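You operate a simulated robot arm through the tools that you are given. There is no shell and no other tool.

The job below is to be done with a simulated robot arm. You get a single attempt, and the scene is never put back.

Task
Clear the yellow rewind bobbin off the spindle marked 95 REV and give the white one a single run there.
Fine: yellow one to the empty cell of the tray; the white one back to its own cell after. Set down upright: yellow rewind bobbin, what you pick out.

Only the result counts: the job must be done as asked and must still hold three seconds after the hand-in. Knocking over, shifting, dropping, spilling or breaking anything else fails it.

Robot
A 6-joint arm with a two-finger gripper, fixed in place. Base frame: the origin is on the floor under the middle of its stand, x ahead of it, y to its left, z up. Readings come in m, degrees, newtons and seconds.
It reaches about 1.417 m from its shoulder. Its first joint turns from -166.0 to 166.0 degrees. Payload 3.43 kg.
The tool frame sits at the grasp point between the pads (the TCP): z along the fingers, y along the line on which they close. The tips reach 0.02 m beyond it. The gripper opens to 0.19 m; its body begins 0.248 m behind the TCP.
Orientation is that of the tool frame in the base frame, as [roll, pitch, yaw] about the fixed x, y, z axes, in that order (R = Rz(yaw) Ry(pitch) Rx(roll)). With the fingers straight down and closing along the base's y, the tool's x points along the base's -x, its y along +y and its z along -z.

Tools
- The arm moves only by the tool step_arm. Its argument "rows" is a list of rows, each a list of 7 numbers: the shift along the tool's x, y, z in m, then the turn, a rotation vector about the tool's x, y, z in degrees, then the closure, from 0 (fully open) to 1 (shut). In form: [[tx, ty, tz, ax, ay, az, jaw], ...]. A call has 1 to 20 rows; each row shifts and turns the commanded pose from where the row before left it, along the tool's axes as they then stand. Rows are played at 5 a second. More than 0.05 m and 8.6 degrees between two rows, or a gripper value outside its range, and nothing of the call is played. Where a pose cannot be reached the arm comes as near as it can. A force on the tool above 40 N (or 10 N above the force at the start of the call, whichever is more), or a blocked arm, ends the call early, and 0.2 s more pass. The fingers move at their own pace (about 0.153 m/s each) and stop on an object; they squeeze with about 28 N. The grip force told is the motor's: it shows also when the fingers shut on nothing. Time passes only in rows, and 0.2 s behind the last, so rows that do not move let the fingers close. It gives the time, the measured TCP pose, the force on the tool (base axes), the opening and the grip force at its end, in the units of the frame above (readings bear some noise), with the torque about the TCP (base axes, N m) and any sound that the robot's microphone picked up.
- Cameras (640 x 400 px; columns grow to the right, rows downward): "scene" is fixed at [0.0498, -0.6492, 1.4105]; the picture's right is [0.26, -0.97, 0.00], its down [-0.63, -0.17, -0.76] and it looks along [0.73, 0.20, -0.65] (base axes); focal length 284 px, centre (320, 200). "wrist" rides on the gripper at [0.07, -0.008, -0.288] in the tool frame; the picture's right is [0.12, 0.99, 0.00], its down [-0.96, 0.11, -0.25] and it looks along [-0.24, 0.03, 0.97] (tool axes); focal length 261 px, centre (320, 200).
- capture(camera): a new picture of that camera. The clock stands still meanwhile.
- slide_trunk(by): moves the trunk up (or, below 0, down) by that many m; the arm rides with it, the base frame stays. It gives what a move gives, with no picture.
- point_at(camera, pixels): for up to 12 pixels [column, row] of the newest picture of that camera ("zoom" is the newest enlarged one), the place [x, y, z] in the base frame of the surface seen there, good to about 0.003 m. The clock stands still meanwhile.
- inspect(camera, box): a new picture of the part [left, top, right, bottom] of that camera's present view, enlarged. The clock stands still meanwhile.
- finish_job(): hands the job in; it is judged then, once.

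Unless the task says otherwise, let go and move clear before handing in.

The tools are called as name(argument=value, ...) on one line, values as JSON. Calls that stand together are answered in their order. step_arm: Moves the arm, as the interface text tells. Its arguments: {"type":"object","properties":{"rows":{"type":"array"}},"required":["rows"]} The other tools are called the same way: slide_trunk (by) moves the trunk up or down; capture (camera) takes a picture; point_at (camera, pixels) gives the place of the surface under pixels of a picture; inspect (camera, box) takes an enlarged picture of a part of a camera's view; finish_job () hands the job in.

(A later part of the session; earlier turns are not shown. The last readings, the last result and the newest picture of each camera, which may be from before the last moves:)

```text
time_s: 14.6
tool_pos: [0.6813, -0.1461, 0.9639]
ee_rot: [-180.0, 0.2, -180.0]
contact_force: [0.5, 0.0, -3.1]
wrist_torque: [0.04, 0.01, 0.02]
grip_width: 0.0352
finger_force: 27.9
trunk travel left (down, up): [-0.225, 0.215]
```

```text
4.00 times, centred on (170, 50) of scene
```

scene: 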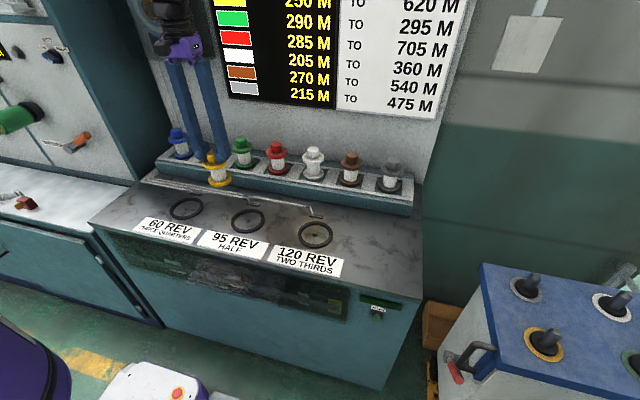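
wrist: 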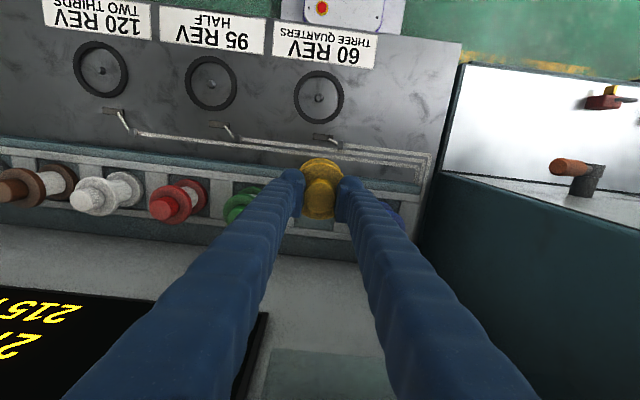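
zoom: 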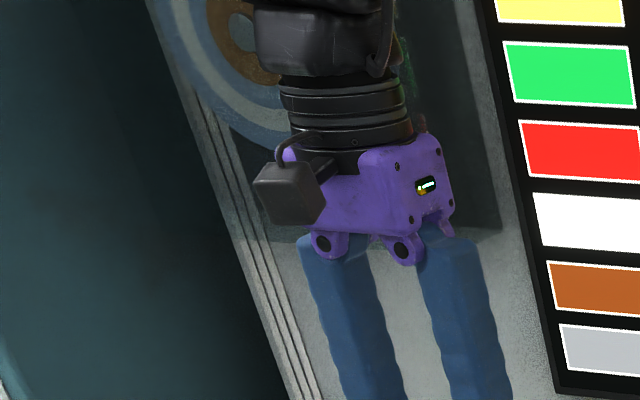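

The round object is a wall-mounted disc protruding to x≈0.873–0.883 (centre near y≈0.08, z≈1.31), which explains the contact near the empty cell. I'll use a back-leaning (tilted) grasp instead: set the yellow down on bare table between spindles 60 and 95 at about (0.605,-0.158), then re-grasp it tilted.

step_arm(rows=[[0.02, -0.003, 0, 0, 0, 0, 1], [0.03, -0.005, 0, 0, 0, 0, 1], [0.02, -0.004, 0, 0, 0, 0, 1], [0.006, 0, 0.02, 0, 0, 0, 1], [0, 0, 0.025, 0, 0, 0, 1], [0, 0, 0.015, 0, 0, 0, 1], [0, 0, 0.005, 0, 0, 0, 1], [0, 0, 0, 0, 0, 0, 1]])

inspect(camera="scene", box=[165, 150, 285, 240])

inspect(camera="wrist", box=[220, 100, 420, 260])

```text
time_s: 16.4
tool_pos: [0.6044, -0.1568, 0.8987]
ee_rot: [180.0, 0.2, 180.0]
contact_force: [-0.6, -0.2, -2.0]
wrist_torque: [0.02, 0.01, -0.02]
grip_width: 0.0351
finger_force: 28.1
trunk travel left (down, up): [-0.225, 0.215]
```

```text
4.44 times, centred on (225, 195) of scene
```

zoom: 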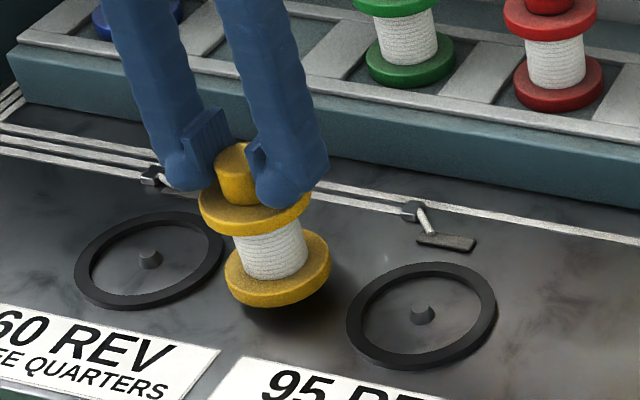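

```text
2.50 times, centred on (320, 180) of wrist
```

zoom: 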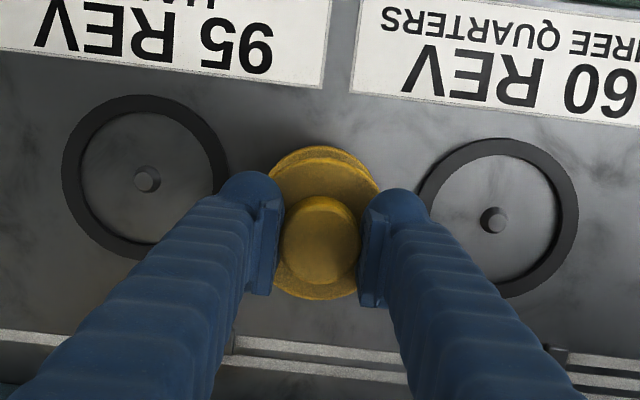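

The bobbin hangs upright between the two rings with clear space on both sides. I'll record the 95 pin position and lower slowly to the table.

point_at(camera="zoom", pixels=[[142, 178], [152, 182], [147, 170], [147, 187], [490, 220], [500, 222], [493, 212], [66, 170], [228, 180], [145, 100], [140, 255], [320, 130]])

step_arm(rows=[[0, 0, 0.006, 0, 0, 0, 1], [0, 0, 0.004, 0, 0, 0, 1], [0, 0, 0.002, 0, 0, 0, 1], [0, 0, 0, 0, 0, 0, 1]])

```text
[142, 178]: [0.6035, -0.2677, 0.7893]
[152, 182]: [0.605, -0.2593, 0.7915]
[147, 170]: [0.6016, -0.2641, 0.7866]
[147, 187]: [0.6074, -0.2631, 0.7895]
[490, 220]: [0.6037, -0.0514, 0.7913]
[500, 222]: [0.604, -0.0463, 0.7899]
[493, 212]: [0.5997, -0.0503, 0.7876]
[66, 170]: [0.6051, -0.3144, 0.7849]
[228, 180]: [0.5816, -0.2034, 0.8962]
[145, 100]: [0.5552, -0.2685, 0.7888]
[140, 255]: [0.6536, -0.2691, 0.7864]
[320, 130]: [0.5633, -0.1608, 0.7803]
```

```text
time_s: 17.4
tool_pos: [0.6046, -0.157, 0.8879]
ee_rot: [-180.0, 0.2, 179.9]
contact_force: [-0.4, -0.1, -2.9]
wrist_torque: [0.0, -0.01, -0.02]
grip_width: 0.0352
finger_force: 27.7
trunk travel left (down, up): [-0.225, 0.215]
```

Pin 95 is at ≈(0.6045,-0.264) with a low tip (~0.791). Still no contact at z=0.888; I'll continue lowering in 1 mm steps.

step_arm(rows=[[0, 0, 0.001, 0, 0, 0, 1], [0, 0, 0.001, 0, 0, 0, 1], [0, 0, 0.001, 0, 0, 0, 1], [0, 0, 0, 0, 0, 0, 1]])

```text
time_s: 18.4
tool_pos: [0.6054, -0.1576, 0.8851]
ee_rot: [180.0, 0.2, 180.0]
contact_force: [0.9, -1.1, -0.5]
wrist_torque: [0.0, 0.04, -0.01]
grip_width: 0.035
finger_force: 28.0
trunk travel left (down, up): [-0.225, 0.215]
```

The force is changing from about -2.5 N to -0.5 N, so it is beginning to touch. One more millimetre.

step_arm(rows=[[0, 0, 0.001, 0, 0, 0, 1], [0, 0, 0, 0, 0, 0, 1], [0, 0, 0, 0, 0, 0, 1]])

inspect(camera="scene", box=[165, 150, 285, 240])

```text
time_s: 19.2
tool_pos: [0.6057, -0.1573, 0.8845]
ee_rot: [-179.9, 0.3, -180.0]
contact_force: [2.0, -1.7, 15.2]
wrist_torque: [0.02, 0.35, 0.01]
grip_width: 0.0353
finger_force: 27.7
trunk travel left (down, up): [-0.225, 0.215]
```

```text
4.44 times, centred on (225, 195) of scene
```

zoom: 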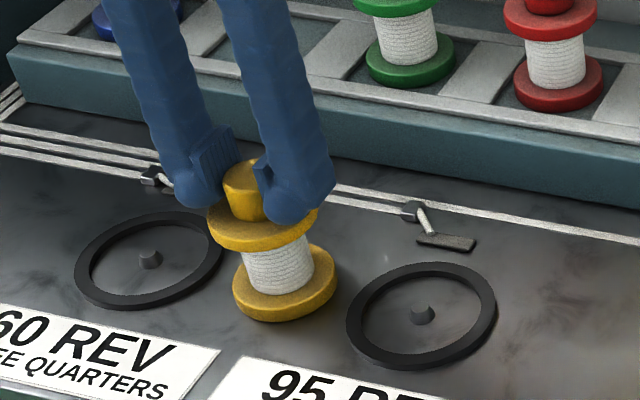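

Firm contact (15 N): the bobbin stands on the table. I'll relieve slightly and open the fingers to ~0.08 m.

step_arm(rows=[[0, 0, -0.0008, 0, 0, 0, 1], [0, 0, 0, 0, 0, 0, 0.85], [0, 0, 0, 0, 0, 0, 0.7], [0, 0, 0, 0, 0, 0, 0.58], [0, 0, 0, 0, 0, 0, 0.58]])

inspect(camera="wrist", box=[260, 130, 380, 250])

```text
time_s: 20.4
tool_pos: [0.6041, -0.1568, 0.8835]
ee_rot: [179.9, 0.3, 179.9]
contact_force: [0.9, 1.1, -0.2]
wrist_torque: [0.01, -0.01, 0.01]
grip_width: 0.0798
finger_force: 0.2
trunk travel left (down, up): [-0.225, 0.215]
```

```text
3.33 times, centred on (320, 190) of wrist
```

zoom: 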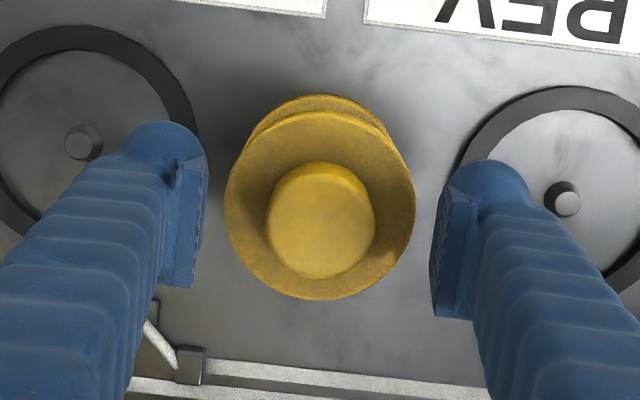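

The yellow stands upright and free at about (0.605,-0.157). I'll rise 5 cm and tilt the tool 16° so its body leans back toward the robot.

step_arm(rows=[[0, 0, -0.02, 0, 0, 0, 0.58], [0, 0, -0.03, 0, 0, 0, 0.58], [0, 0, 0, 0, -4, 0, 0.58], [0, 0, 0, 0, -6, 0, 0.58], [0, 0, 0, 0, -6, 0, 0.58], [0, 0, 0, 0, 0, 0, 0.58]])

capture(camera="wrist")

inspect(camera="scene", box=[165, 130, 285, 240])

```text
time_s: 21.8
tool_pos: [0.6056, -0.154, 0.9356]
ee_rot: [179.5, 14.6, 180.0]
contact_force: [0.1, 0.1, -0.3]
wrist_torque: [0.02, -0.02, 0.01]
grip_width: 0.0799
finger_force: 0.1
out of reach, approached as far as the arm can: row 5
trunk travel left (down, up): [-0.225, 0.215]
```

```text
taken
```

wrist: 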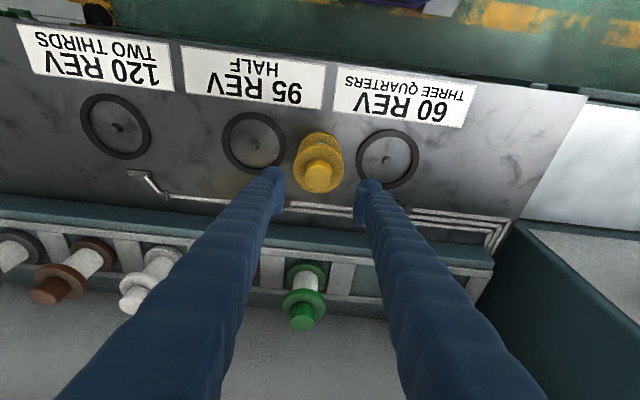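

```text
3.64 times, centred on (225, 185) of scene
```

zoom: 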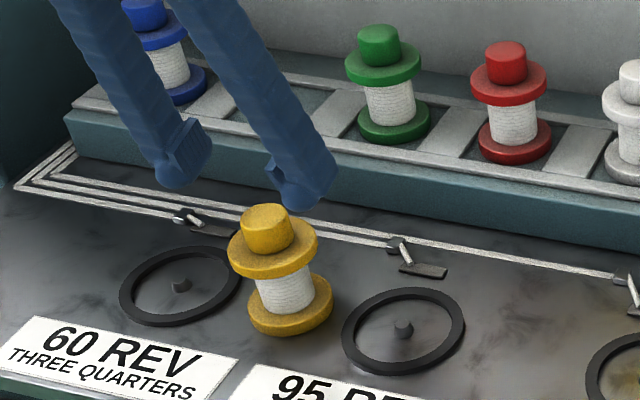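

The arm could only reach ~14.6° tilt here, which is more than needed; about 12° gives ~6 cm extra clearance at the gripper body height. I'll ease back to ~12° and check the pose.

step_arm(rows=[[0, 0, 0, 0, 2, 0, 0.58], [0, 0, 0, 0, 2, 0, 0.58], [0, 0, 0, 0, 0, 0, 0.58]])

```text
time_s: 22.6
tool_pos: [0.6069, -0.1543, 0.9343]
ee_rot: [-180.0, 12.2, 179.9]
contact_force: [-0.8, 0.5, 0.5]
wrist_torque: [0.0, 0.03, 0.01]
grip_width: 0.08
finger_force: 0.0
trunk travel left (down, up): [-0.225, 0.215]
```

The tilt is 12.2° now. I'll descend vertically (base z) around the knob to TCP z≈0.887 and check centring before closing.

step_arm(rows=[[0.0045, 0, 0.0195, 0, 0, 0, 0.58], [0.0042, 0, 0.0186, 0, 0, 0, 0.58], [0.002, 0, 0.0088, 0, 0, 0, 0.58], [0, 0, 0, 0, 0, 0, 0.58]])

inspect(camera="wrist", box=[260, 130, 380, 250])

inspect(camera="scene", box=[185, 160, 265, 220])

```text
time_s: 23.6
tool_pos: [0.6065, -0.1545, 0.8855]
ee_rot: [-179.9, 12.2, 179.9]
contact_force: [-0.1, -0.6, -0.2]
wrist_torque: [-0.02, 0.05, 0.0]
grip_width: 0.0797
finger_force: 0.0
trunk travel left (down, up): [-0.225, 0.215]
```

```text
3.33 times, centred on (320, 190) of wrist
```

zoom: 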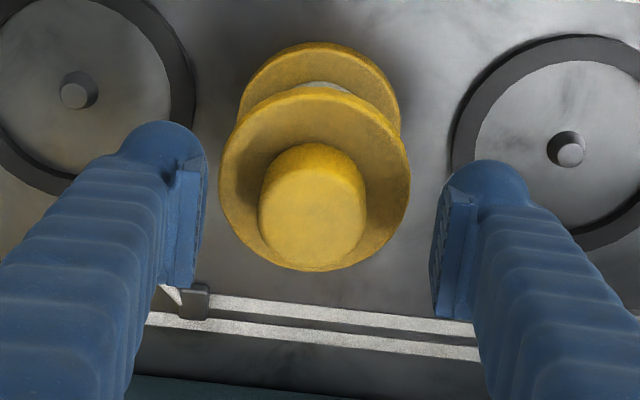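

```text
6.67 times, centred on (225, 190) of scene
```

zoom: 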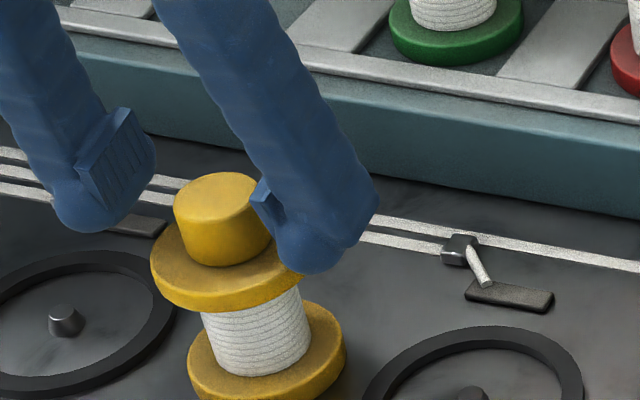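

The knob centre is ~2 mm toward -y and ~3 mm toward -x of the TCP; I'll correct and close on it.

step_arm(rows=[[0.0029, -0.002, -0.0006, 0, 0, 0, 0.58], [0, 0, 0, 0, 0, 0, 0.7], [0, 0, 0, 0, 0, 0, 0.8], [0, 0, 0, 0, 0, 0, 0.9], [0, 0, 0, 0, 0, 0, 1], [0, 0, 0, 0, 0, 0, 1], [0, 0, 0, 0, 0, 0, 1]])

inspect(camera="wrist", box=[260, 130, 380, 250])

inspect(camera="scene", box=[185, 160, 265, 220])

```text
time_s: 25.2
tool_pos: [0.6029, -0.156, 0.8862]
ee_rot: [180.0, 12.2, 180.0]
contact_force: [0.0, -1.1, -0.2]
wrist_torque: [0.0, 0.03, 0.01]
grip_width: 0.0353
finger_force: 27.9
trunk travel left (down, up): [-0.225, 0.215]
```

```text
3.33 times, centred on (320, 190) of wrist
```

zoom: 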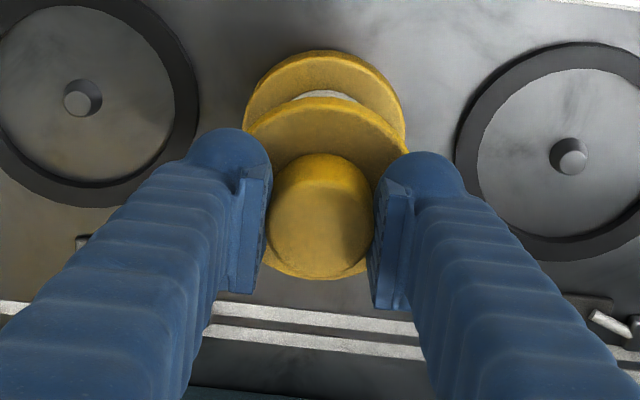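

```text
6.67 times, centred on (225, 190) of scene
```

zoom: 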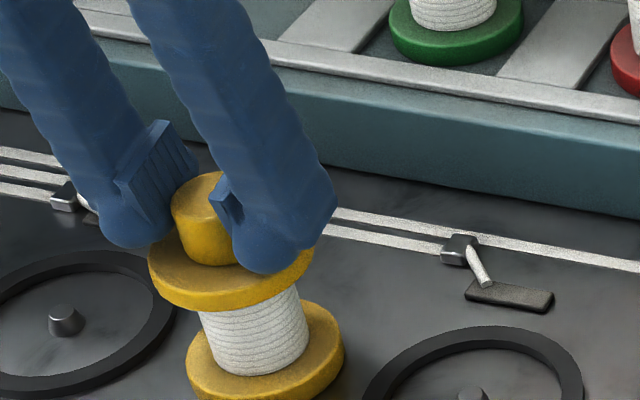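

Firm tilted grip (0.0353 m). I'll lift ~0.11 m straight up and check that the bobbin stays vertical in the grip.

step_arm(rows=[[-0.0021, 0, -0.0098, 0, 0, 0, 1], [-0.0042, 0, -0.0196, 0, 0, 0, 1], [-0.0062, 0, -0.0293, 0, 0, 0, 1], [-0.0062, 0, -0.0293, 0, 0, 0, 1], [-0.0052, 0, -0.0245, 0, 0, 0, 1], [0, 0, 0, 0, 0, 0, 1]])

capture(camera="scene")

inspect(camera="scene", box=[180, 120, 270, 200])

```text
time_s: 26.6
tool_pos: [0.6034, -0.1562, 1.0018]
ee_rot: [180.0, 12.1, 179.9]
contact_force: [0.6, 0.4, -1.5]
wrist_torque: [-0.01, 0.01, 0.03]
grip_width: 0.0348
finger_force: 27.9
trunk travel left (down, up): [-0.225, 0.215]
```

```text
taken
```

scene: 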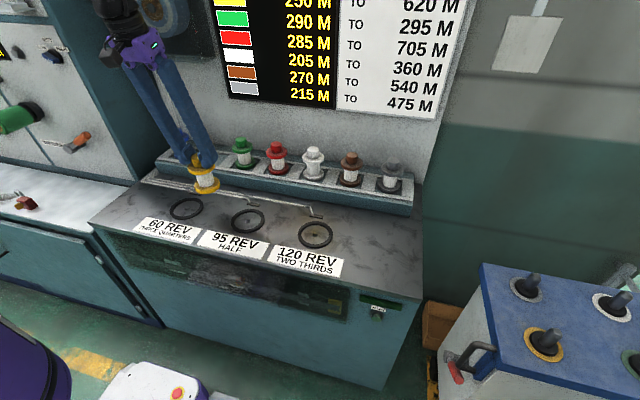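

```text
5.00 times, centred on (225, 160) of scene
```

zoom: 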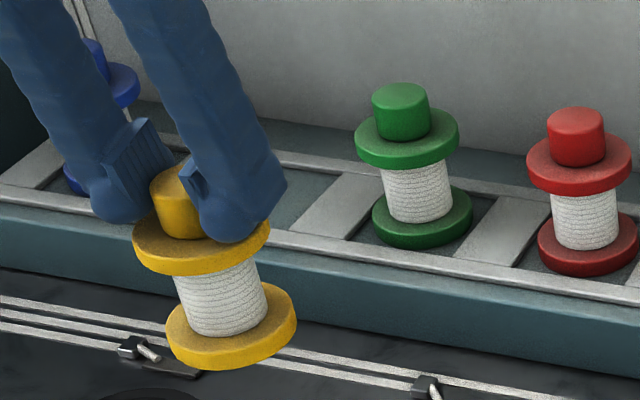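

The bobbin hangs upright. I'll carry it to y≈-0.024 and then forward to x≈0.78, checking for contact and alignment before the last bit.

step_arm(rows=[[0, 0.02, 0, 0, 0, 0, 1], [0, 0.035, 0, 0, 0, 0, 1], [0, 0.04, 0, 0, 0, 0, 1], [0, 0.025, 0, 0, 0, 0, 1], [0, 0.012, 0, 0, 0, 0, 1], [-0.01956, 0, 0.00416, 0, 0, 0, 1], [-0.03423, 0, 0.00728, 0, 0, 0, 1], [-0.03423, 0, 0.00728, 0, 0, 0, 1], [-0.03423, 0, 0.00728, 0, 0, 0, 1], [-0.02934, 0, 0.00624, 0, 0, 0, 1], [-0.02, 0, 0.00425, 0, 0, 0, 1], [0, 0, 0, 0, 0, 0, 1]])

capture(camera="scene")

capture(camera="wrist")

```text
time_s: 29.2
tool_pos: [0.7789, -0.0241, 1.0014]
ee_rot: [179.9, 12.1, -180.0]
contact_force: [-0.3, -0.5, -2.9]
wrist_torque: [0.0, -0.02, 0.0]
grip_width: 0.0352
finger_force: 28.1
trunk travel left (down, up): [-0.225, 0.215]
```

```text
taken
```

scene: 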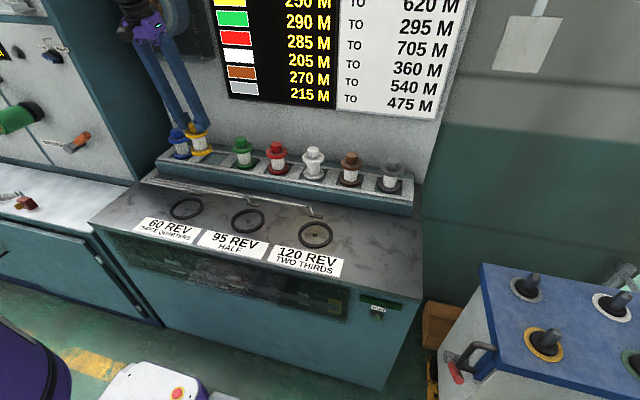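

```text
taken
```

wrist: 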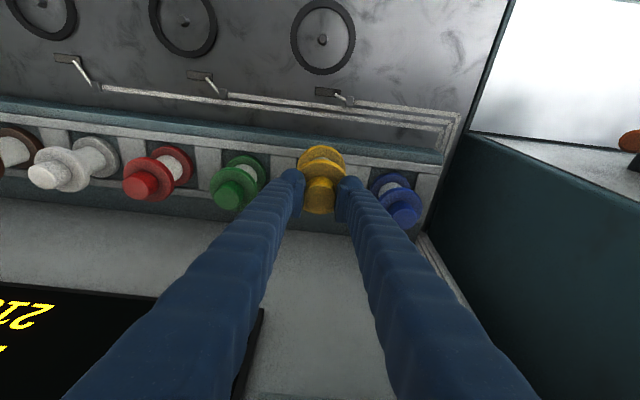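

No contact so far at x=0.779. I'll go forward the remaining ~5 cm in small steps.

step_arm(rows=[[-0.01467, 0, 0.00312, 0, 0, 0, 1], [-0.01467, 0, 0.00312, 0, 0, 0, 1], [-0.00978, 0, 0.00208, 0, 0, 0, 1], [-0.00978, 0, 0.00208, 0, 0, 0, 1], [0, 0, 0, 0, 0, 0, 1]])

inspect(camera="scene", box=[150, 100, 270, 185])

inspect(camera="wrist", box=[230, 100, 410, 230])

```text
time_s: 30.4
tool_pos: [0.8288, -0.0245, 1.0023]
ee_rot: [179.9, 12.1, -180.0]
contact_force: [-0.4, -0.5, -2.8]
wrist_torque: [0.0, 0.04, -0.01]
grip_width: 0.0351
finger_force: 27.7
trunk travel left (down, up): [-0.225, 0.215]
```

```text
4.71 times, centred on (210, 142) of scene
```

zoom: 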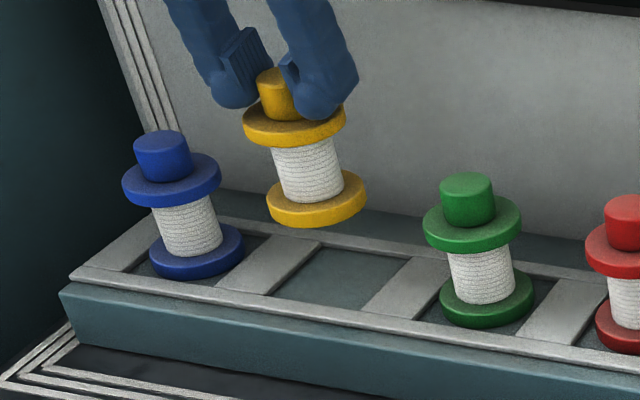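

```text
3.08 times, centred on (320, 165) of wrist
```

zoom: 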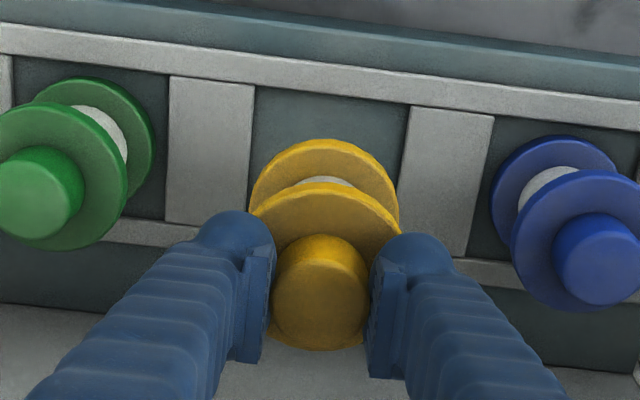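

No contact at x=0.829. I'll verify the bobbin's base versus the cell edges using points in the wrist zoom.

point_at(camera="zoom", pixels=[[258, 120], [400, 125], [256, 150], [396, 150], [330, 100], [325, 143], [256, 190], [396, 190], [320, 290], [275, 290], [366, 290], [325, 186]])

inspect(camera="scene", box=[185, 110, 245, 175])

point_at(camera="zoom", pixels=[[330, 60], [300, 75], [340, 95], [275, 220], [395, 205], [330, 240], [320, 330], [380, 330], [340, 370], [275, 300]])

```text
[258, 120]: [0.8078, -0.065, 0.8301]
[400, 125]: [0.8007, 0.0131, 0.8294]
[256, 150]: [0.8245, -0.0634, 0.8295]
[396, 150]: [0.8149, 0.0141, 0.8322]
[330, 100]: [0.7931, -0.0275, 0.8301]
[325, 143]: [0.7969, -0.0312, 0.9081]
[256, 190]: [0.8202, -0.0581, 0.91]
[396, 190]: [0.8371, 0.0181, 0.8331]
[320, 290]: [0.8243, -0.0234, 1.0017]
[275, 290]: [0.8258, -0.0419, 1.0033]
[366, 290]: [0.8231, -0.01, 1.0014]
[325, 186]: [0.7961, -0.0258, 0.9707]
```

```text
6.15 times, centred on (215, 142) of scene
```

zoom: 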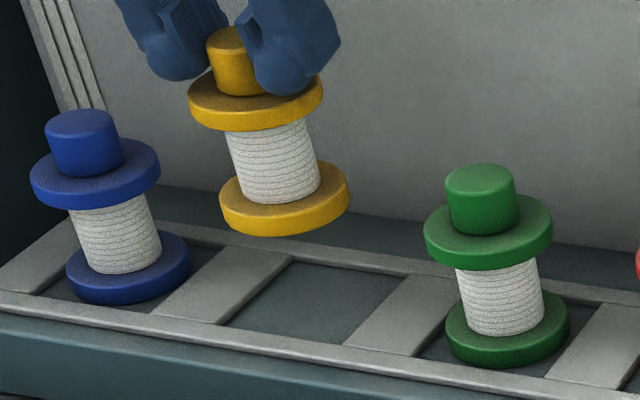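

```text
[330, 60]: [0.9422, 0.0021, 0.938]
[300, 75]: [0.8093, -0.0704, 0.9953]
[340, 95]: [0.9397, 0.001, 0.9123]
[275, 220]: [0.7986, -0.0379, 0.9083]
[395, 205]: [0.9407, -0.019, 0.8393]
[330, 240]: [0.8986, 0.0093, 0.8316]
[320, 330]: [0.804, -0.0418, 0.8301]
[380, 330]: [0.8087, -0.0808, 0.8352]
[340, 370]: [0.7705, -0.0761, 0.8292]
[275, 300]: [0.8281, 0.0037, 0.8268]
```

The bobbin's base is centred at ≈(0.829,-0.0255) against the cell centre (0.831,-0.024), and it's vertical. I'll correct 1.5 mm and lower to just above the floor.

step_arm(rows=[[0.0027, 0.0015, 0.0199, 0, 0, 0, 1], [0.00416, 0, 0.01956, 0, 0, 0, 1], [0.00312, 0, 0.01467, 0, 0, 0, 1], [0.0014, 0, 0.0065, 0, 0, 0, 1], [0, 0, 0, 0, 0, 0, 1]])

inspect(camera="scene", box=[165, 115, 255, 180])

inspect(camera="wrist", box=[230, 100, 410, 230])

```text
time_s: 31.6
tool_pos: [0.83, -0.0225, 0.9408]
ee_rot: [180.0, 12.1, -180.0]
contact_force: [0.9, -0.8, -2.4]
wrist_torque: [-0.01, -0.01, 0.01]
grip_width: 0.0352
finger_force: 28.0
trunk travel left (down, up): [-0.225, 0.215]
```

```text
6.15 times, centred on (210, 148) of scene
```

zoom: 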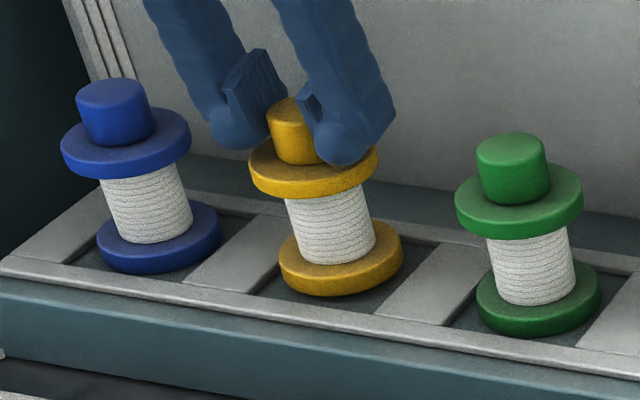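

```text
3.08 times, centred on (320, 165) of wrist
```

zoom: 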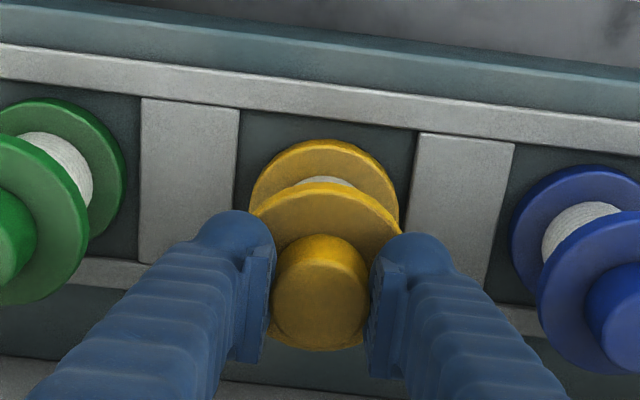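

The base is centred within the cell (gaps ≈15 px left, 10 px right). Lowering slowly until contact.

step_arm(rows=[[0.00062, 0, 0.00293, 0, 0, 0, 1], [0.00031, 0, 0.00147, 0, 0, 0, 1], [0.0002, 0, 0.00098, 0, 0, 0, 1], [0, 0, 0, 0, 0, 0, 1]])

```text
time_s: 32.6
tool_pos: [0.831, -0.0229, 0.9365]
ee_rot: [179.9, 12.3, 180.0]
contact_force: [-2.3, -1.2, 8.8]
wrist_torque: [0.06, 0.13, -0.03]
grip_width: 0.035
finger_force: 27.9
trunk travel left (down, up): [-0.225, 0.215]
```

Contact (≈9 N) at z=0.9365. I'll check in the images that it rests on the floor rather than on a rail.

inspect(camera="scene", box=[185, 125, 245, 175])

point_at(camera="zoom", pixels=[[240, 280], [300, 310], [350, 290], [280, 190], [260, 120], [290, 260], [230, 300], [380, 260]])

inspect(camera="wrist", box=[250, 110, 390, 210])

```text
8.00 times, centred on (215, 150) of scene
```

zoom: 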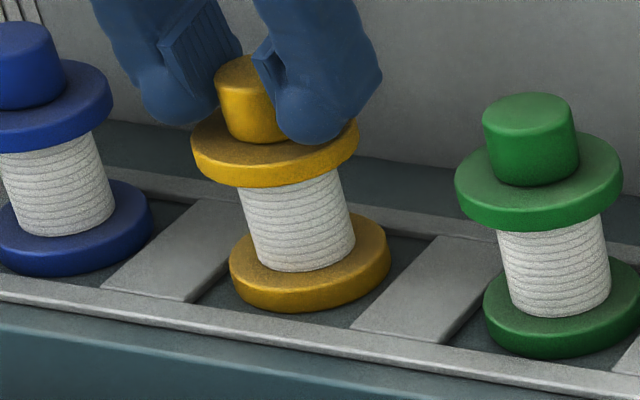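

```text
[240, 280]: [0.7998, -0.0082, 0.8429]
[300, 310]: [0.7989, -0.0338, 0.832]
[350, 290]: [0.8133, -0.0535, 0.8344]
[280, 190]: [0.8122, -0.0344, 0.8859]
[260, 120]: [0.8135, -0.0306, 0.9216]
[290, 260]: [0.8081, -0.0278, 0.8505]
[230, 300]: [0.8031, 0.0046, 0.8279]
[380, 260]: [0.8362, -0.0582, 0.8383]
```

```text
4.00 times, centred on (320, 160) of wrist
```

zoom: 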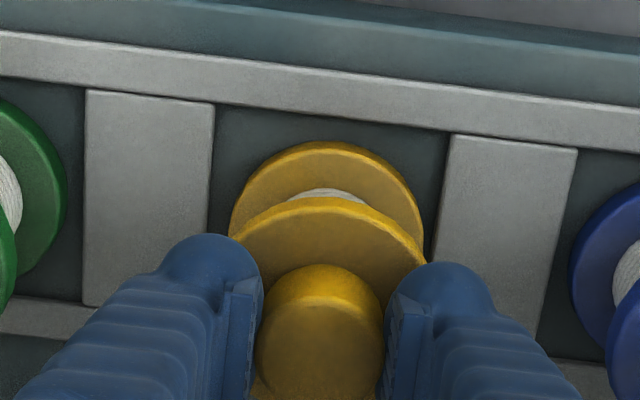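

The bobbin rests on the cell floor with clear gaps on both sides. I'll relieve slightly, open, and rise straight up.

step_arm(rows=[[-0.0001, 0, -0.0006, 0, 0, 0, 1], [0, 0, 0, 0, 0, 0, 0.85], [0, 0, 0, 0, 0, 0, 0.7], [0, 0, 0, 0, 0, 0, 0.6], [0, 0, 0, 0, 0, 0, 0.6]])

inspect(camera="scene", box=[165, 115, 265, 180])

inspect(camera="wrist", box=[230, 110, 410, 230])

```text
time_s: 33.8
tool_pos: [0.8298, -0.0216, 0.935]
ee_rot: [179.9, 12.2, -179.9]
contact_force: [0.0, -0.2, 0.0]
wrist_torque: [0.0, 0.0, 0.04]
grip_width: 0.076
finger_force: 0.0
trunk travel left (down, up): [-0.225, 0.215]
```

```text
6.15 times, centred on (215, 148) of scene
```

zoom: 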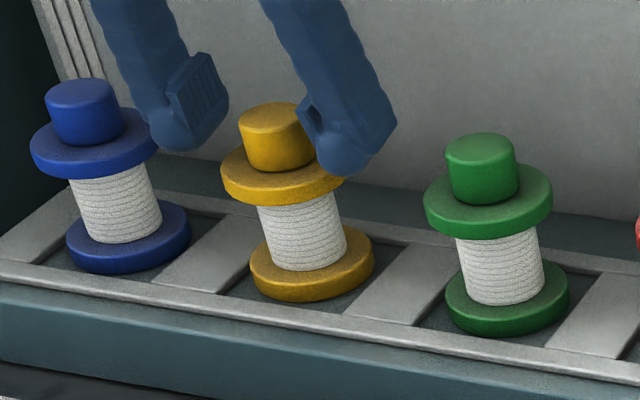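

```text
3.33 times, centred on (320, 170) of wrist
```

zoom: 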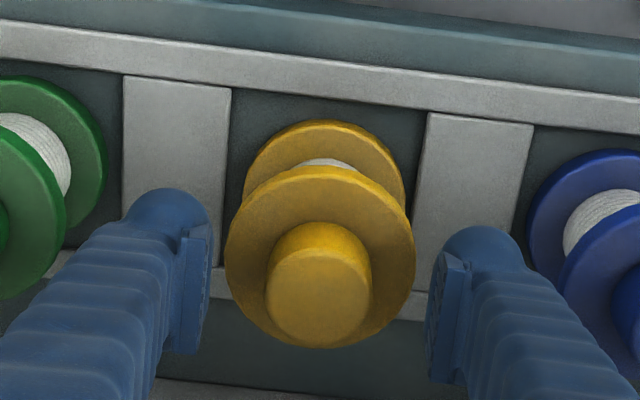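

Yellow stands upright in its cell. I'll rise, back off, and travel along y to in front of the white bobbin (y≈-0.416).

step_arm(rows=[[-0.00416, 0, -0.01956, 0, 0, 0, 0.6], [-0.00624, 0, -0.02934, 0, 0, 0, 0.6], [-0.00728, 0, -0.03423, 0, 0, 0, 0.6], [0.02934, 0, -0.00624, 0, 0, 0, 0.6], [0.02934, 0, -0.00624, 0, 0, 0, 0.6], [0.01, -0.02, -0.002, 0, 0, 0, 0.6], [0, -0.035, 0, 0, 0, 0, 0.6], [0, -0.04, 0, 0, 0, 0, 0.6], [0, -0.04, 0, 0, 0, 0, 0.6], [0, -0.04, 0, 0, 0, 0, 0.6], [0, -0.04, 0, 0, 0, 0, 0.6], [0, -0.04, 0, 0, 0, 0, 0.6], [0, -0.04, 0, 0, 0, 0, 0.6], [0, -0.04, 0, 0, 0, 0, 0.6], [0, -0.035, 0, 0, 0, 0, 0.6], [0, -0.024, 0, 0, 0, 0, 0.6], [0, 0, 0, 0, 0, 0, 0.6]])

capture(camera="scene")

capture(camera="wrist")

```text
time_s: 37.4
tool_pos: [0.7584, -0.4181, 1.0197]
ee_rot: [180.0, 12.2, -180.0]
contact_force: [1.2, 0.4, -0.2]
wrist_torque: [0.06, -0.01, -0.02]
grip_width: 0.0759
finger_force: 0.0
trunk travel left (down, up): [-0.225, 0.215]
```

```text
taken
```

scene: 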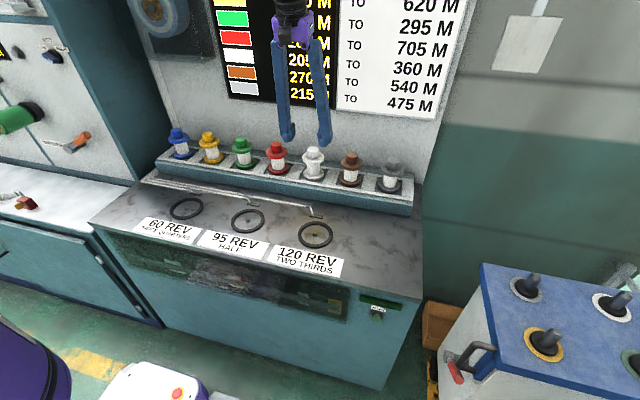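

```text
taken
```

wrist: 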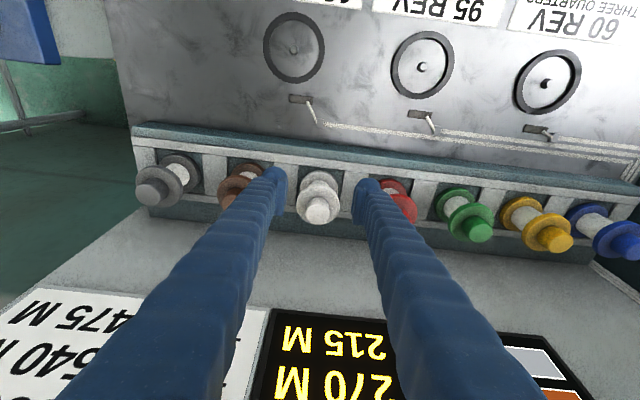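

All seven bobbins are now in the tray, with white at wrist pixel ~(318,208). I'll measure its knob precisely.

inspect(camera="wrist", box=[280, 155, 360, 235])

inspect(camera="scene", box=[290, 135, 340, 190])

point_at(camera="zoom", pixels=[[305, 120], [270, 125], [340, 125], [305, 100], [305, 140], [230, 180], [380, 190]])

```text
5.00 times, centred on (320, 195) of wrist
```

zoom: 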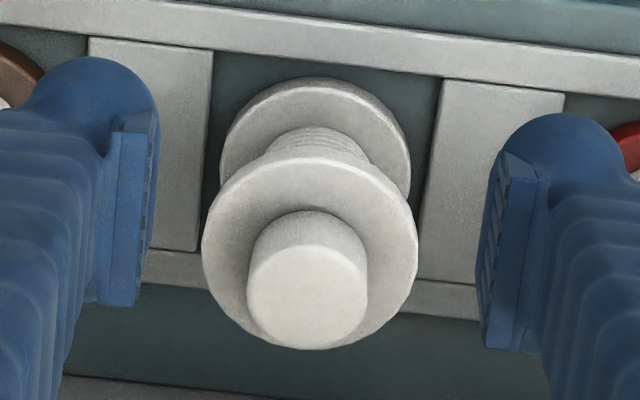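

```text
7.27 times, centred on (315, 162) of scene
```

zoom: 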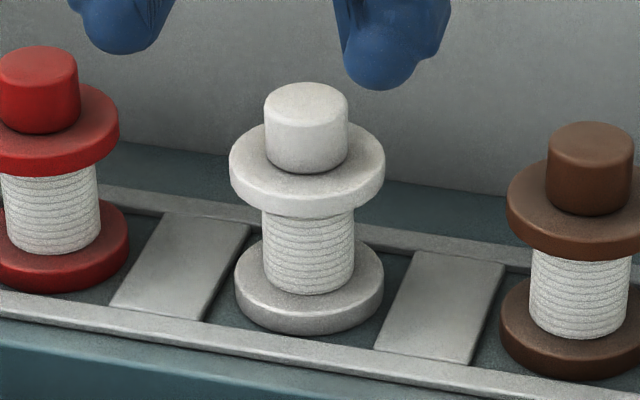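

```text
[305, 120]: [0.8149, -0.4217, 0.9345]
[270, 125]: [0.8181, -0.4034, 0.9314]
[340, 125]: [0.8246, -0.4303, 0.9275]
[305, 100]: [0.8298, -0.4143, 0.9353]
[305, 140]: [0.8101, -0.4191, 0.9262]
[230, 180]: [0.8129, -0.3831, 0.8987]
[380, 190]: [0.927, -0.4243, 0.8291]
```

White knob centre is ≈(0.826,-0.416). I'll go over it and descend to just above grasp height, then check the centring.

step_arm(rows=[[-0.03304, 0.001, 0.00714, 0, 0, 0, 0.6], [-0.03304, 0.001, 0.00714, 0, 0, 0, 0.6], [0, 0, 0, 0, 0, 0, 0.6], [0.00634, 0, 0.02932, 0, 0, 0, 0.6], [0.00634, 0, 0.02932, 0, 0, 0, 0.6], [0.0038, 0, 0.01759, 0, 0, 0, 0.6], [0, 0, 0, 0, 0, 0, 0.6]])

inspect(camera="wrist", box=[260, 130, 380, 250])

inspect(camera="scene", box=[270, 115, 360, 190])

```text
time_s: 39.0
tool_pos: [0.828, -0.4146, 0.9421]
ee_rot: [180.0, 12.2, 179.9]
contact_force: [-0.4, -0.4, 0.6]
wrist_torque: [0.01, 0.01, 0.01]
grip_width: 0.0759
finger_force: 0.0
trunk travel left (down, up): [-0.225, 0.215]
```

```text
3.33 times, centred on (320, 190) of wrist
```

zoom: 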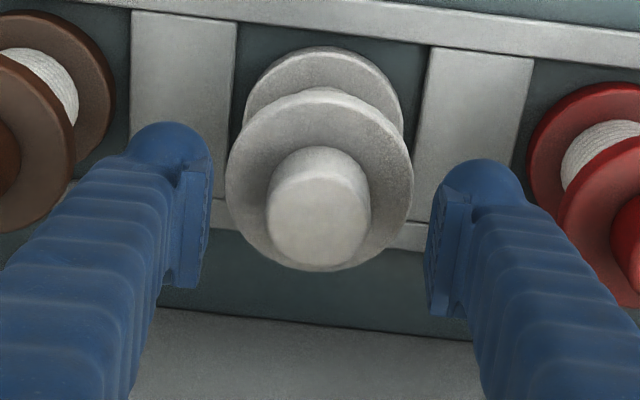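

```text
5.33 times, centred on (315, 152) of scene
```

zoom: 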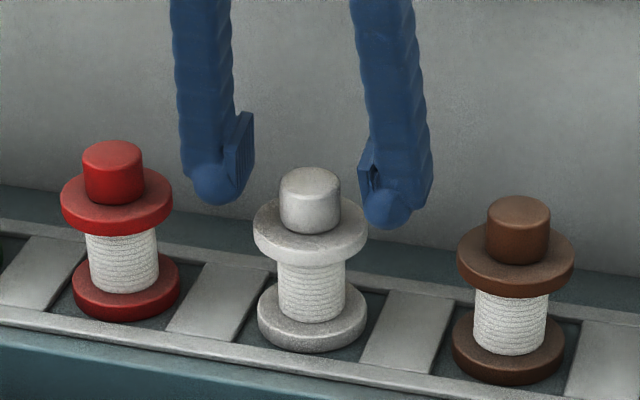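

The knob is centred laterally (col 319 vs finger midpoint 318) and ~2.5 mm toward -x of the TCP. I'll make that correction, lower 7 mm and close.

step_arm(rows=[[0.0039, 0, 0.0063, 0, 0, 0, 0.6], [0, 0, 0, 0, 0, 0, 0.6], [0, 0, 0, 0, 0, 0, 0.72], [0, 0, 0, 0, 0, 0, 0.82], [0, 0, 0, 0, 0, 0, 0.92], [0, 0, 0, 0, 0, 0, 1], [0, 0, 0, 0, 0, 0, 1], [0, 0, 0, 0, 0, 0, 1]])

inspect(camera="wrist", box=[260, 130, 380, 250])

inspect(camera="scene", box=[270, 115, 360, 190])

```text
time_s: 40.8
tool_pos: [0.8246, -0.4143, 0.9348]
ee_rot: [180.0, 12.2, -180.0]
contact_force: [0.4, -1.9, 0.6]
wrist_torque: [-0.02, -0.01, -0.01]
grip_width: 0.035
finger_force: 27.6
trunk travel left (down, up): [-0.225, 0.215]
```

```text
3.33 times, centred on (320, 190) of wrist
```

zoom: 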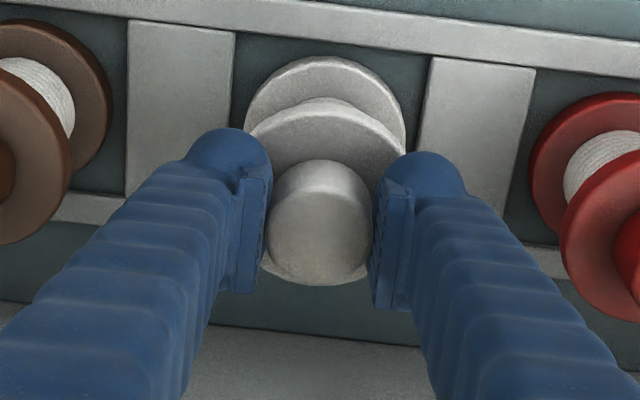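

```text
5.33 times, centred on (315, 152) of scene
```

zoom: 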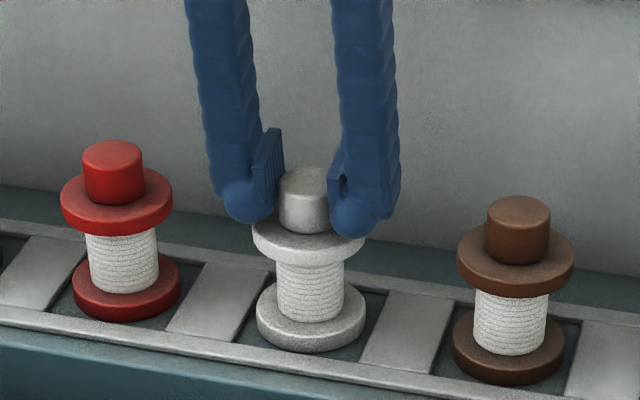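

White is gripped at 0.035 m. I'll lift it 7 cm, pull it back over the front rail, and carry it above the 95 REV spindle (0.6045,-0.264).

step_arm(rows=[[-0.00211, 0, -0.00977, 0, 0, 0, 1], [-0.00423, 0, -0.01955, 0, 0, 0, 1], [-0.00423, 0, -0.01955, 0, 0, 0, 1], [-0.00423, 0, -0.01955, 0, 0, 0, 1], [0.01955, 0, -0.00423, 0, 0, 0, 1], [0.03421, 0, -0.0074, 0, 0, 0, 1], [0.03421, 0, -0.0074, 0, 0, 0, 1], [0.03421, 0, -0.0074, 0, 0, 0, 1], [0.03421, 0, -0.0074, 0, 0, 0, 1], [0.03421, 0, -0.0074, 0, 0, 0, 1], [0.02639, 0, -0.0057, 0, 0, 0, 1], [0, 0.02, 0, 0, 0, 0, 1], [0, 0.04, 0, 0, 0, 0, 1], [0, 0.04, 0, 0, 0, 0, 1], [0, 0.03, 0, 0, 0, 0, 1], [0, 0.02, 0, 0, 0, 0, 1], [0, 0, 0, 0, 0, 0, 1]])

capture(camera="scene")

capture(camera="wrist")

```text
time_s: 44.4
tool_pos: [0.6023, -0.2646, 1.0062]
ee_rot: [-180.0, 12.2, -179.9]
contact_force: [0.6, -0.8, -2.0]
wrist_torque: [-0.04, 0.0, 0.01]
grip_width: 0.0348
finger_force: 27.5
trunk travel left (down, up): [-0.225, 0.215]
```

```text
taken
```

scene: 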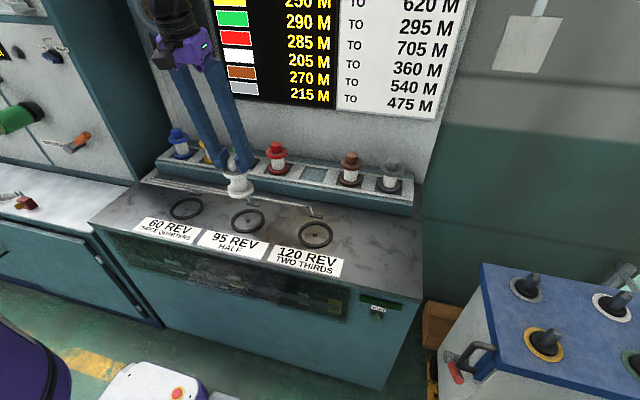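

```text
taken
```

wrist: 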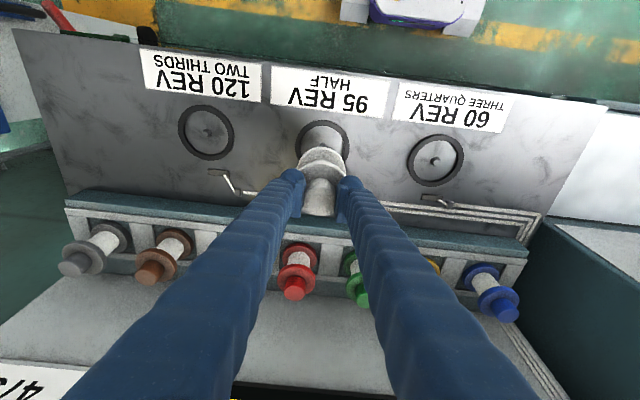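

White is above spindle 95. I'll lower to z≈0.93 (bobbin base ≈0.826, above the pin) and check alignment with the ring and pin.

step_arm(rows=[[0.00634, 0, 0.02932, 0, 0, 0, 1], [0.00634, 0, 0.02932, 0, 0, 0, 1], [0.00338, 0, 0.01564, 0, 0, 0, 1], [0, 0, 0, 0, 0, 0, 1]])

inspect(camera="wrist", box=[260, 110, 390, 240])

inspect(camera="scene", box=[205, 165, 285, 245])

point_at(camera="zoom", pixels=[[240, 265], [300, 290], [340, 250], [235, 100], [290, 130], [330, 110], [290, 60], [190, 330], [310, 350], [420, 300]])

```text
time_s: 45.4
tool_pos: [0.6028, -0.2653, 0.9309]
ee_rot: [180.0, 12.1, 179.9]
contact_force: [-0.3, -1.1, -2.1]
wrist_torque: [-0.01, 0.02, -0.05]
grip_width: 0.0348
finger_force: 27.8
trunk travel left (down, up): [-0.225, 0.215]
```

```text
3.08 times, centred on (325, 175) of wrist
```

zoom: 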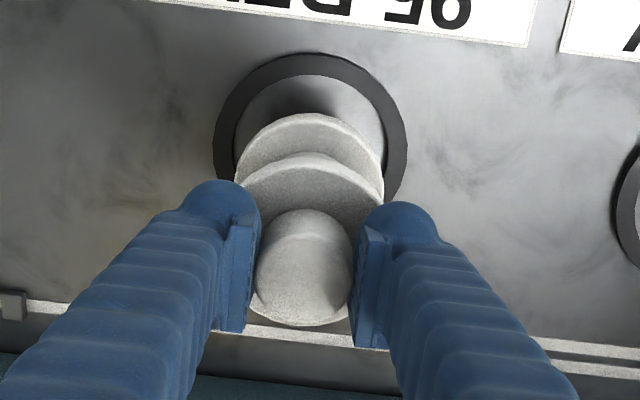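

```text
5.00 times, centred on (245, 205) of scene
```

zoom: 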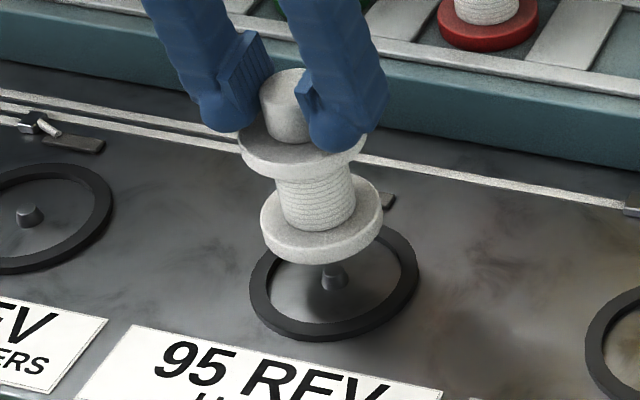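

```text
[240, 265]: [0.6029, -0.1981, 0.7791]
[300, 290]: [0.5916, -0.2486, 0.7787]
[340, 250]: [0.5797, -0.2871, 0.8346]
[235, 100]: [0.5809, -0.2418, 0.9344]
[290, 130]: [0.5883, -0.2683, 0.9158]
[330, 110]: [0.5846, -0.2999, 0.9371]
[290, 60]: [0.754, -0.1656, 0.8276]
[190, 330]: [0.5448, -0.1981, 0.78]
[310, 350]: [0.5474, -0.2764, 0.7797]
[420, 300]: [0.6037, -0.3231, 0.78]
```

I'll measure the lower flange edges of the white bobbin and the pin/ring for lateral alignment.

point_at(camera="zoom", pixels=[[265, 228], [379, 212], [310, 258], [330, 268], [323, 285], [344, 280], [333, 290], [252, 295], [415, 265], [330, 335]])

inspect(camera="wrist", box=[270, 120, 370, 220])

point_at(camera="zoom", pixels=[[240, 190], [400, 205], [320, 115], [250, 150], [380, 160], [320, 175], [255, 225], [395, 235], [320, 60], [320, 300]])

```text
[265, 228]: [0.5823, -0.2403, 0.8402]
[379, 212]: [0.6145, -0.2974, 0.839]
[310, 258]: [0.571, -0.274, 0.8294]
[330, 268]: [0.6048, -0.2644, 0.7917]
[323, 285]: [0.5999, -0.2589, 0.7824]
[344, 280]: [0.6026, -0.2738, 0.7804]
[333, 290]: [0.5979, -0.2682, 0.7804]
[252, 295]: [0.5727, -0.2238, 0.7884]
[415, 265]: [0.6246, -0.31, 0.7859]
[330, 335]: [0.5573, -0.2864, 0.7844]
```

```text
4.00 times, centred on (320, 170) of wrist
```

zoom: 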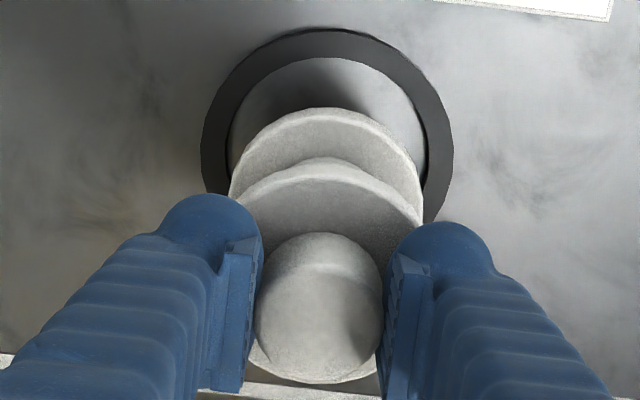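

```text
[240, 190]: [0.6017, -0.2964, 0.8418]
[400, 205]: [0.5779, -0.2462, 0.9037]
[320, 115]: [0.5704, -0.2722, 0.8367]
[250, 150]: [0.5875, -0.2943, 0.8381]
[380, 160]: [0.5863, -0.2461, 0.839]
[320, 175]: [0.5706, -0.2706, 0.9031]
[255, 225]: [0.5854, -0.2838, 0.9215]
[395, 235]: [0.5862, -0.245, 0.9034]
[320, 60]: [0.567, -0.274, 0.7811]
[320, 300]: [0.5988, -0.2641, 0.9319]
```

The white base is centred at ≈(0.603,-0.2655) versus the pin at ≈(0.6045,-0.264). I'll correct by ~1 mm and lower to just above pin engagement.

step_arm(rows=[[0.0015, 0.0008, 0.0119, 0, 0, 0, 1], [0.00254, 0, 0.01173, 0, 0, 0, 1], [0.0016, 0, 0.0073, 0, 0, 0, 1], [0, 0, 0, 0, 0, 0, 1]])

inspect(camera="scene", box=[215, 180, 275, 240])

inspect(camera="wrist", box=[270, 120, 370, 220])

```text
time_s: 46.4
tool_pos: [0.6029, -0.2617, 0.8974]
ee_rot: [-179.9, 12.1, 179.9]
contact_force: [-0.3, -0.4, -2.7]
wrist_torque: [0.0, 0.01, -0.02]
grip_width: 0.035
finger_force: 28.1
trunk travel left (down, up): [-0.225, 0.215]
```

```text
6.67 times, centred on (245, 210) of scene
```

zoom: 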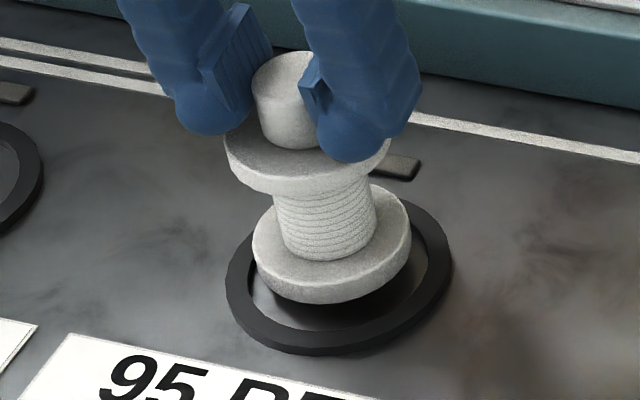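

```text
4.00 times, centred on (320, 170) of wrist
```

zoom: 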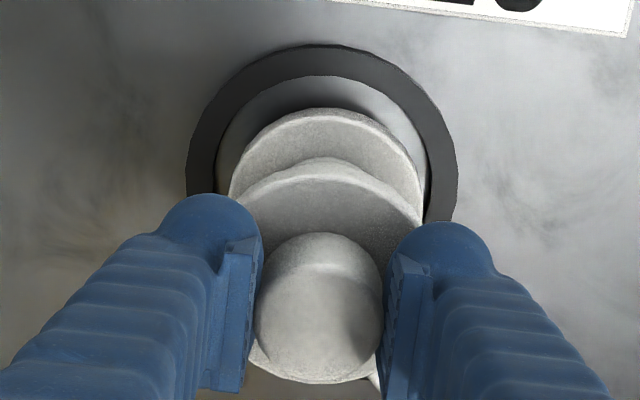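

No contact yet at z=0.897. I'll take more edge points of the flange and ring to refine alignment before engaging the pin.

point_at(camera="zoom", pixels=[[192, 165], [452, 165], [320, 50], [240, 90], [410, 95], [235, 185], [416, 185], [320, 113], [265, 135], [375, 135], [320, 305], [320, 82]])

inspect(camera="scene", box=[215, 180, 275, 240])

point_at(camera="zoom", pixels=[[230, 290], [449, 258], [300, 350], [380, 330], [255, 340], [257, 250], [408, 240], [330, 298], [285, 288], [375, 285], [285, 75], [325, 185]])

```text
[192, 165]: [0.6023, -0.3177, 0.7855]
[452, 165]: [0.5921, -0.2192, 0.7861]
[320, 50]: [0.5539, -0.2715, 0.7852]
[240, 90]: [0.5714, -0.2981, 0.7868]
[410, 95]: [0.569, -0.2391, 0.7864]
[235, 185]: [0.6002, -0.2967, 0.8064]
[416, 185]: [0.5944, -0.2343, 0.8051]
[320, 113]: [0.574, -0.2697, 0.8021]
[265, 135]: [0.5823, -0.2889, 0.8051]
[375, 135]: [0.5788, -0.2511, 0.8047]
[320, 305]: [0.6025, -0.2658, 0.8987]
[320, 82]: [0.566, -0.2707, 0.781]
```

```text
6.67 times, centred on (245, 210) of scene
```

zoom: 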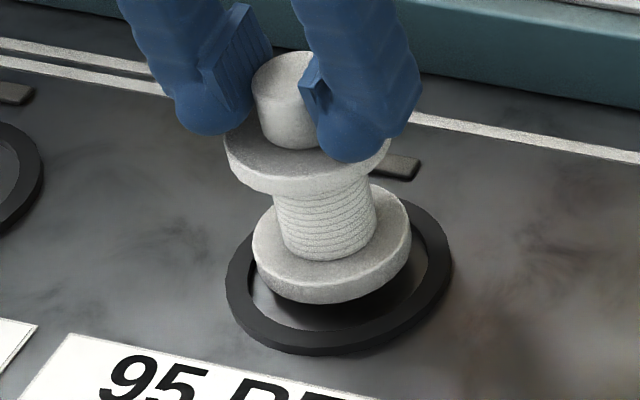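

```text
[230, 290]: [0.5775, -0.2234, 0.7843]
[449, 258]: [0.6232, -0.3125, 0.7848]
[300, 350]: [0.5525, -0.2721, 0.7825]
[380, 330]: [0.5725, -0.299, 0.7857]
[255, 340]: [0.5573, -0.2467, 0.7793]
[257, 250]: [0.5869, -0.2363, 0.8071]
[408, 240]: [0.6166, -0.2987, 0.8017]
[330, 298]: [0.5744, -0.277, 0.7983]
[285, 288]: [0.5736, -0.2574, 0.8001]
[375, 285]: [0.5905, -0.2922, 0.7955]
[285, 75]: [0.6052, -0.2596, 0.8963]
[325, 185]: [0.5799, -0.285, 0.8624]
```

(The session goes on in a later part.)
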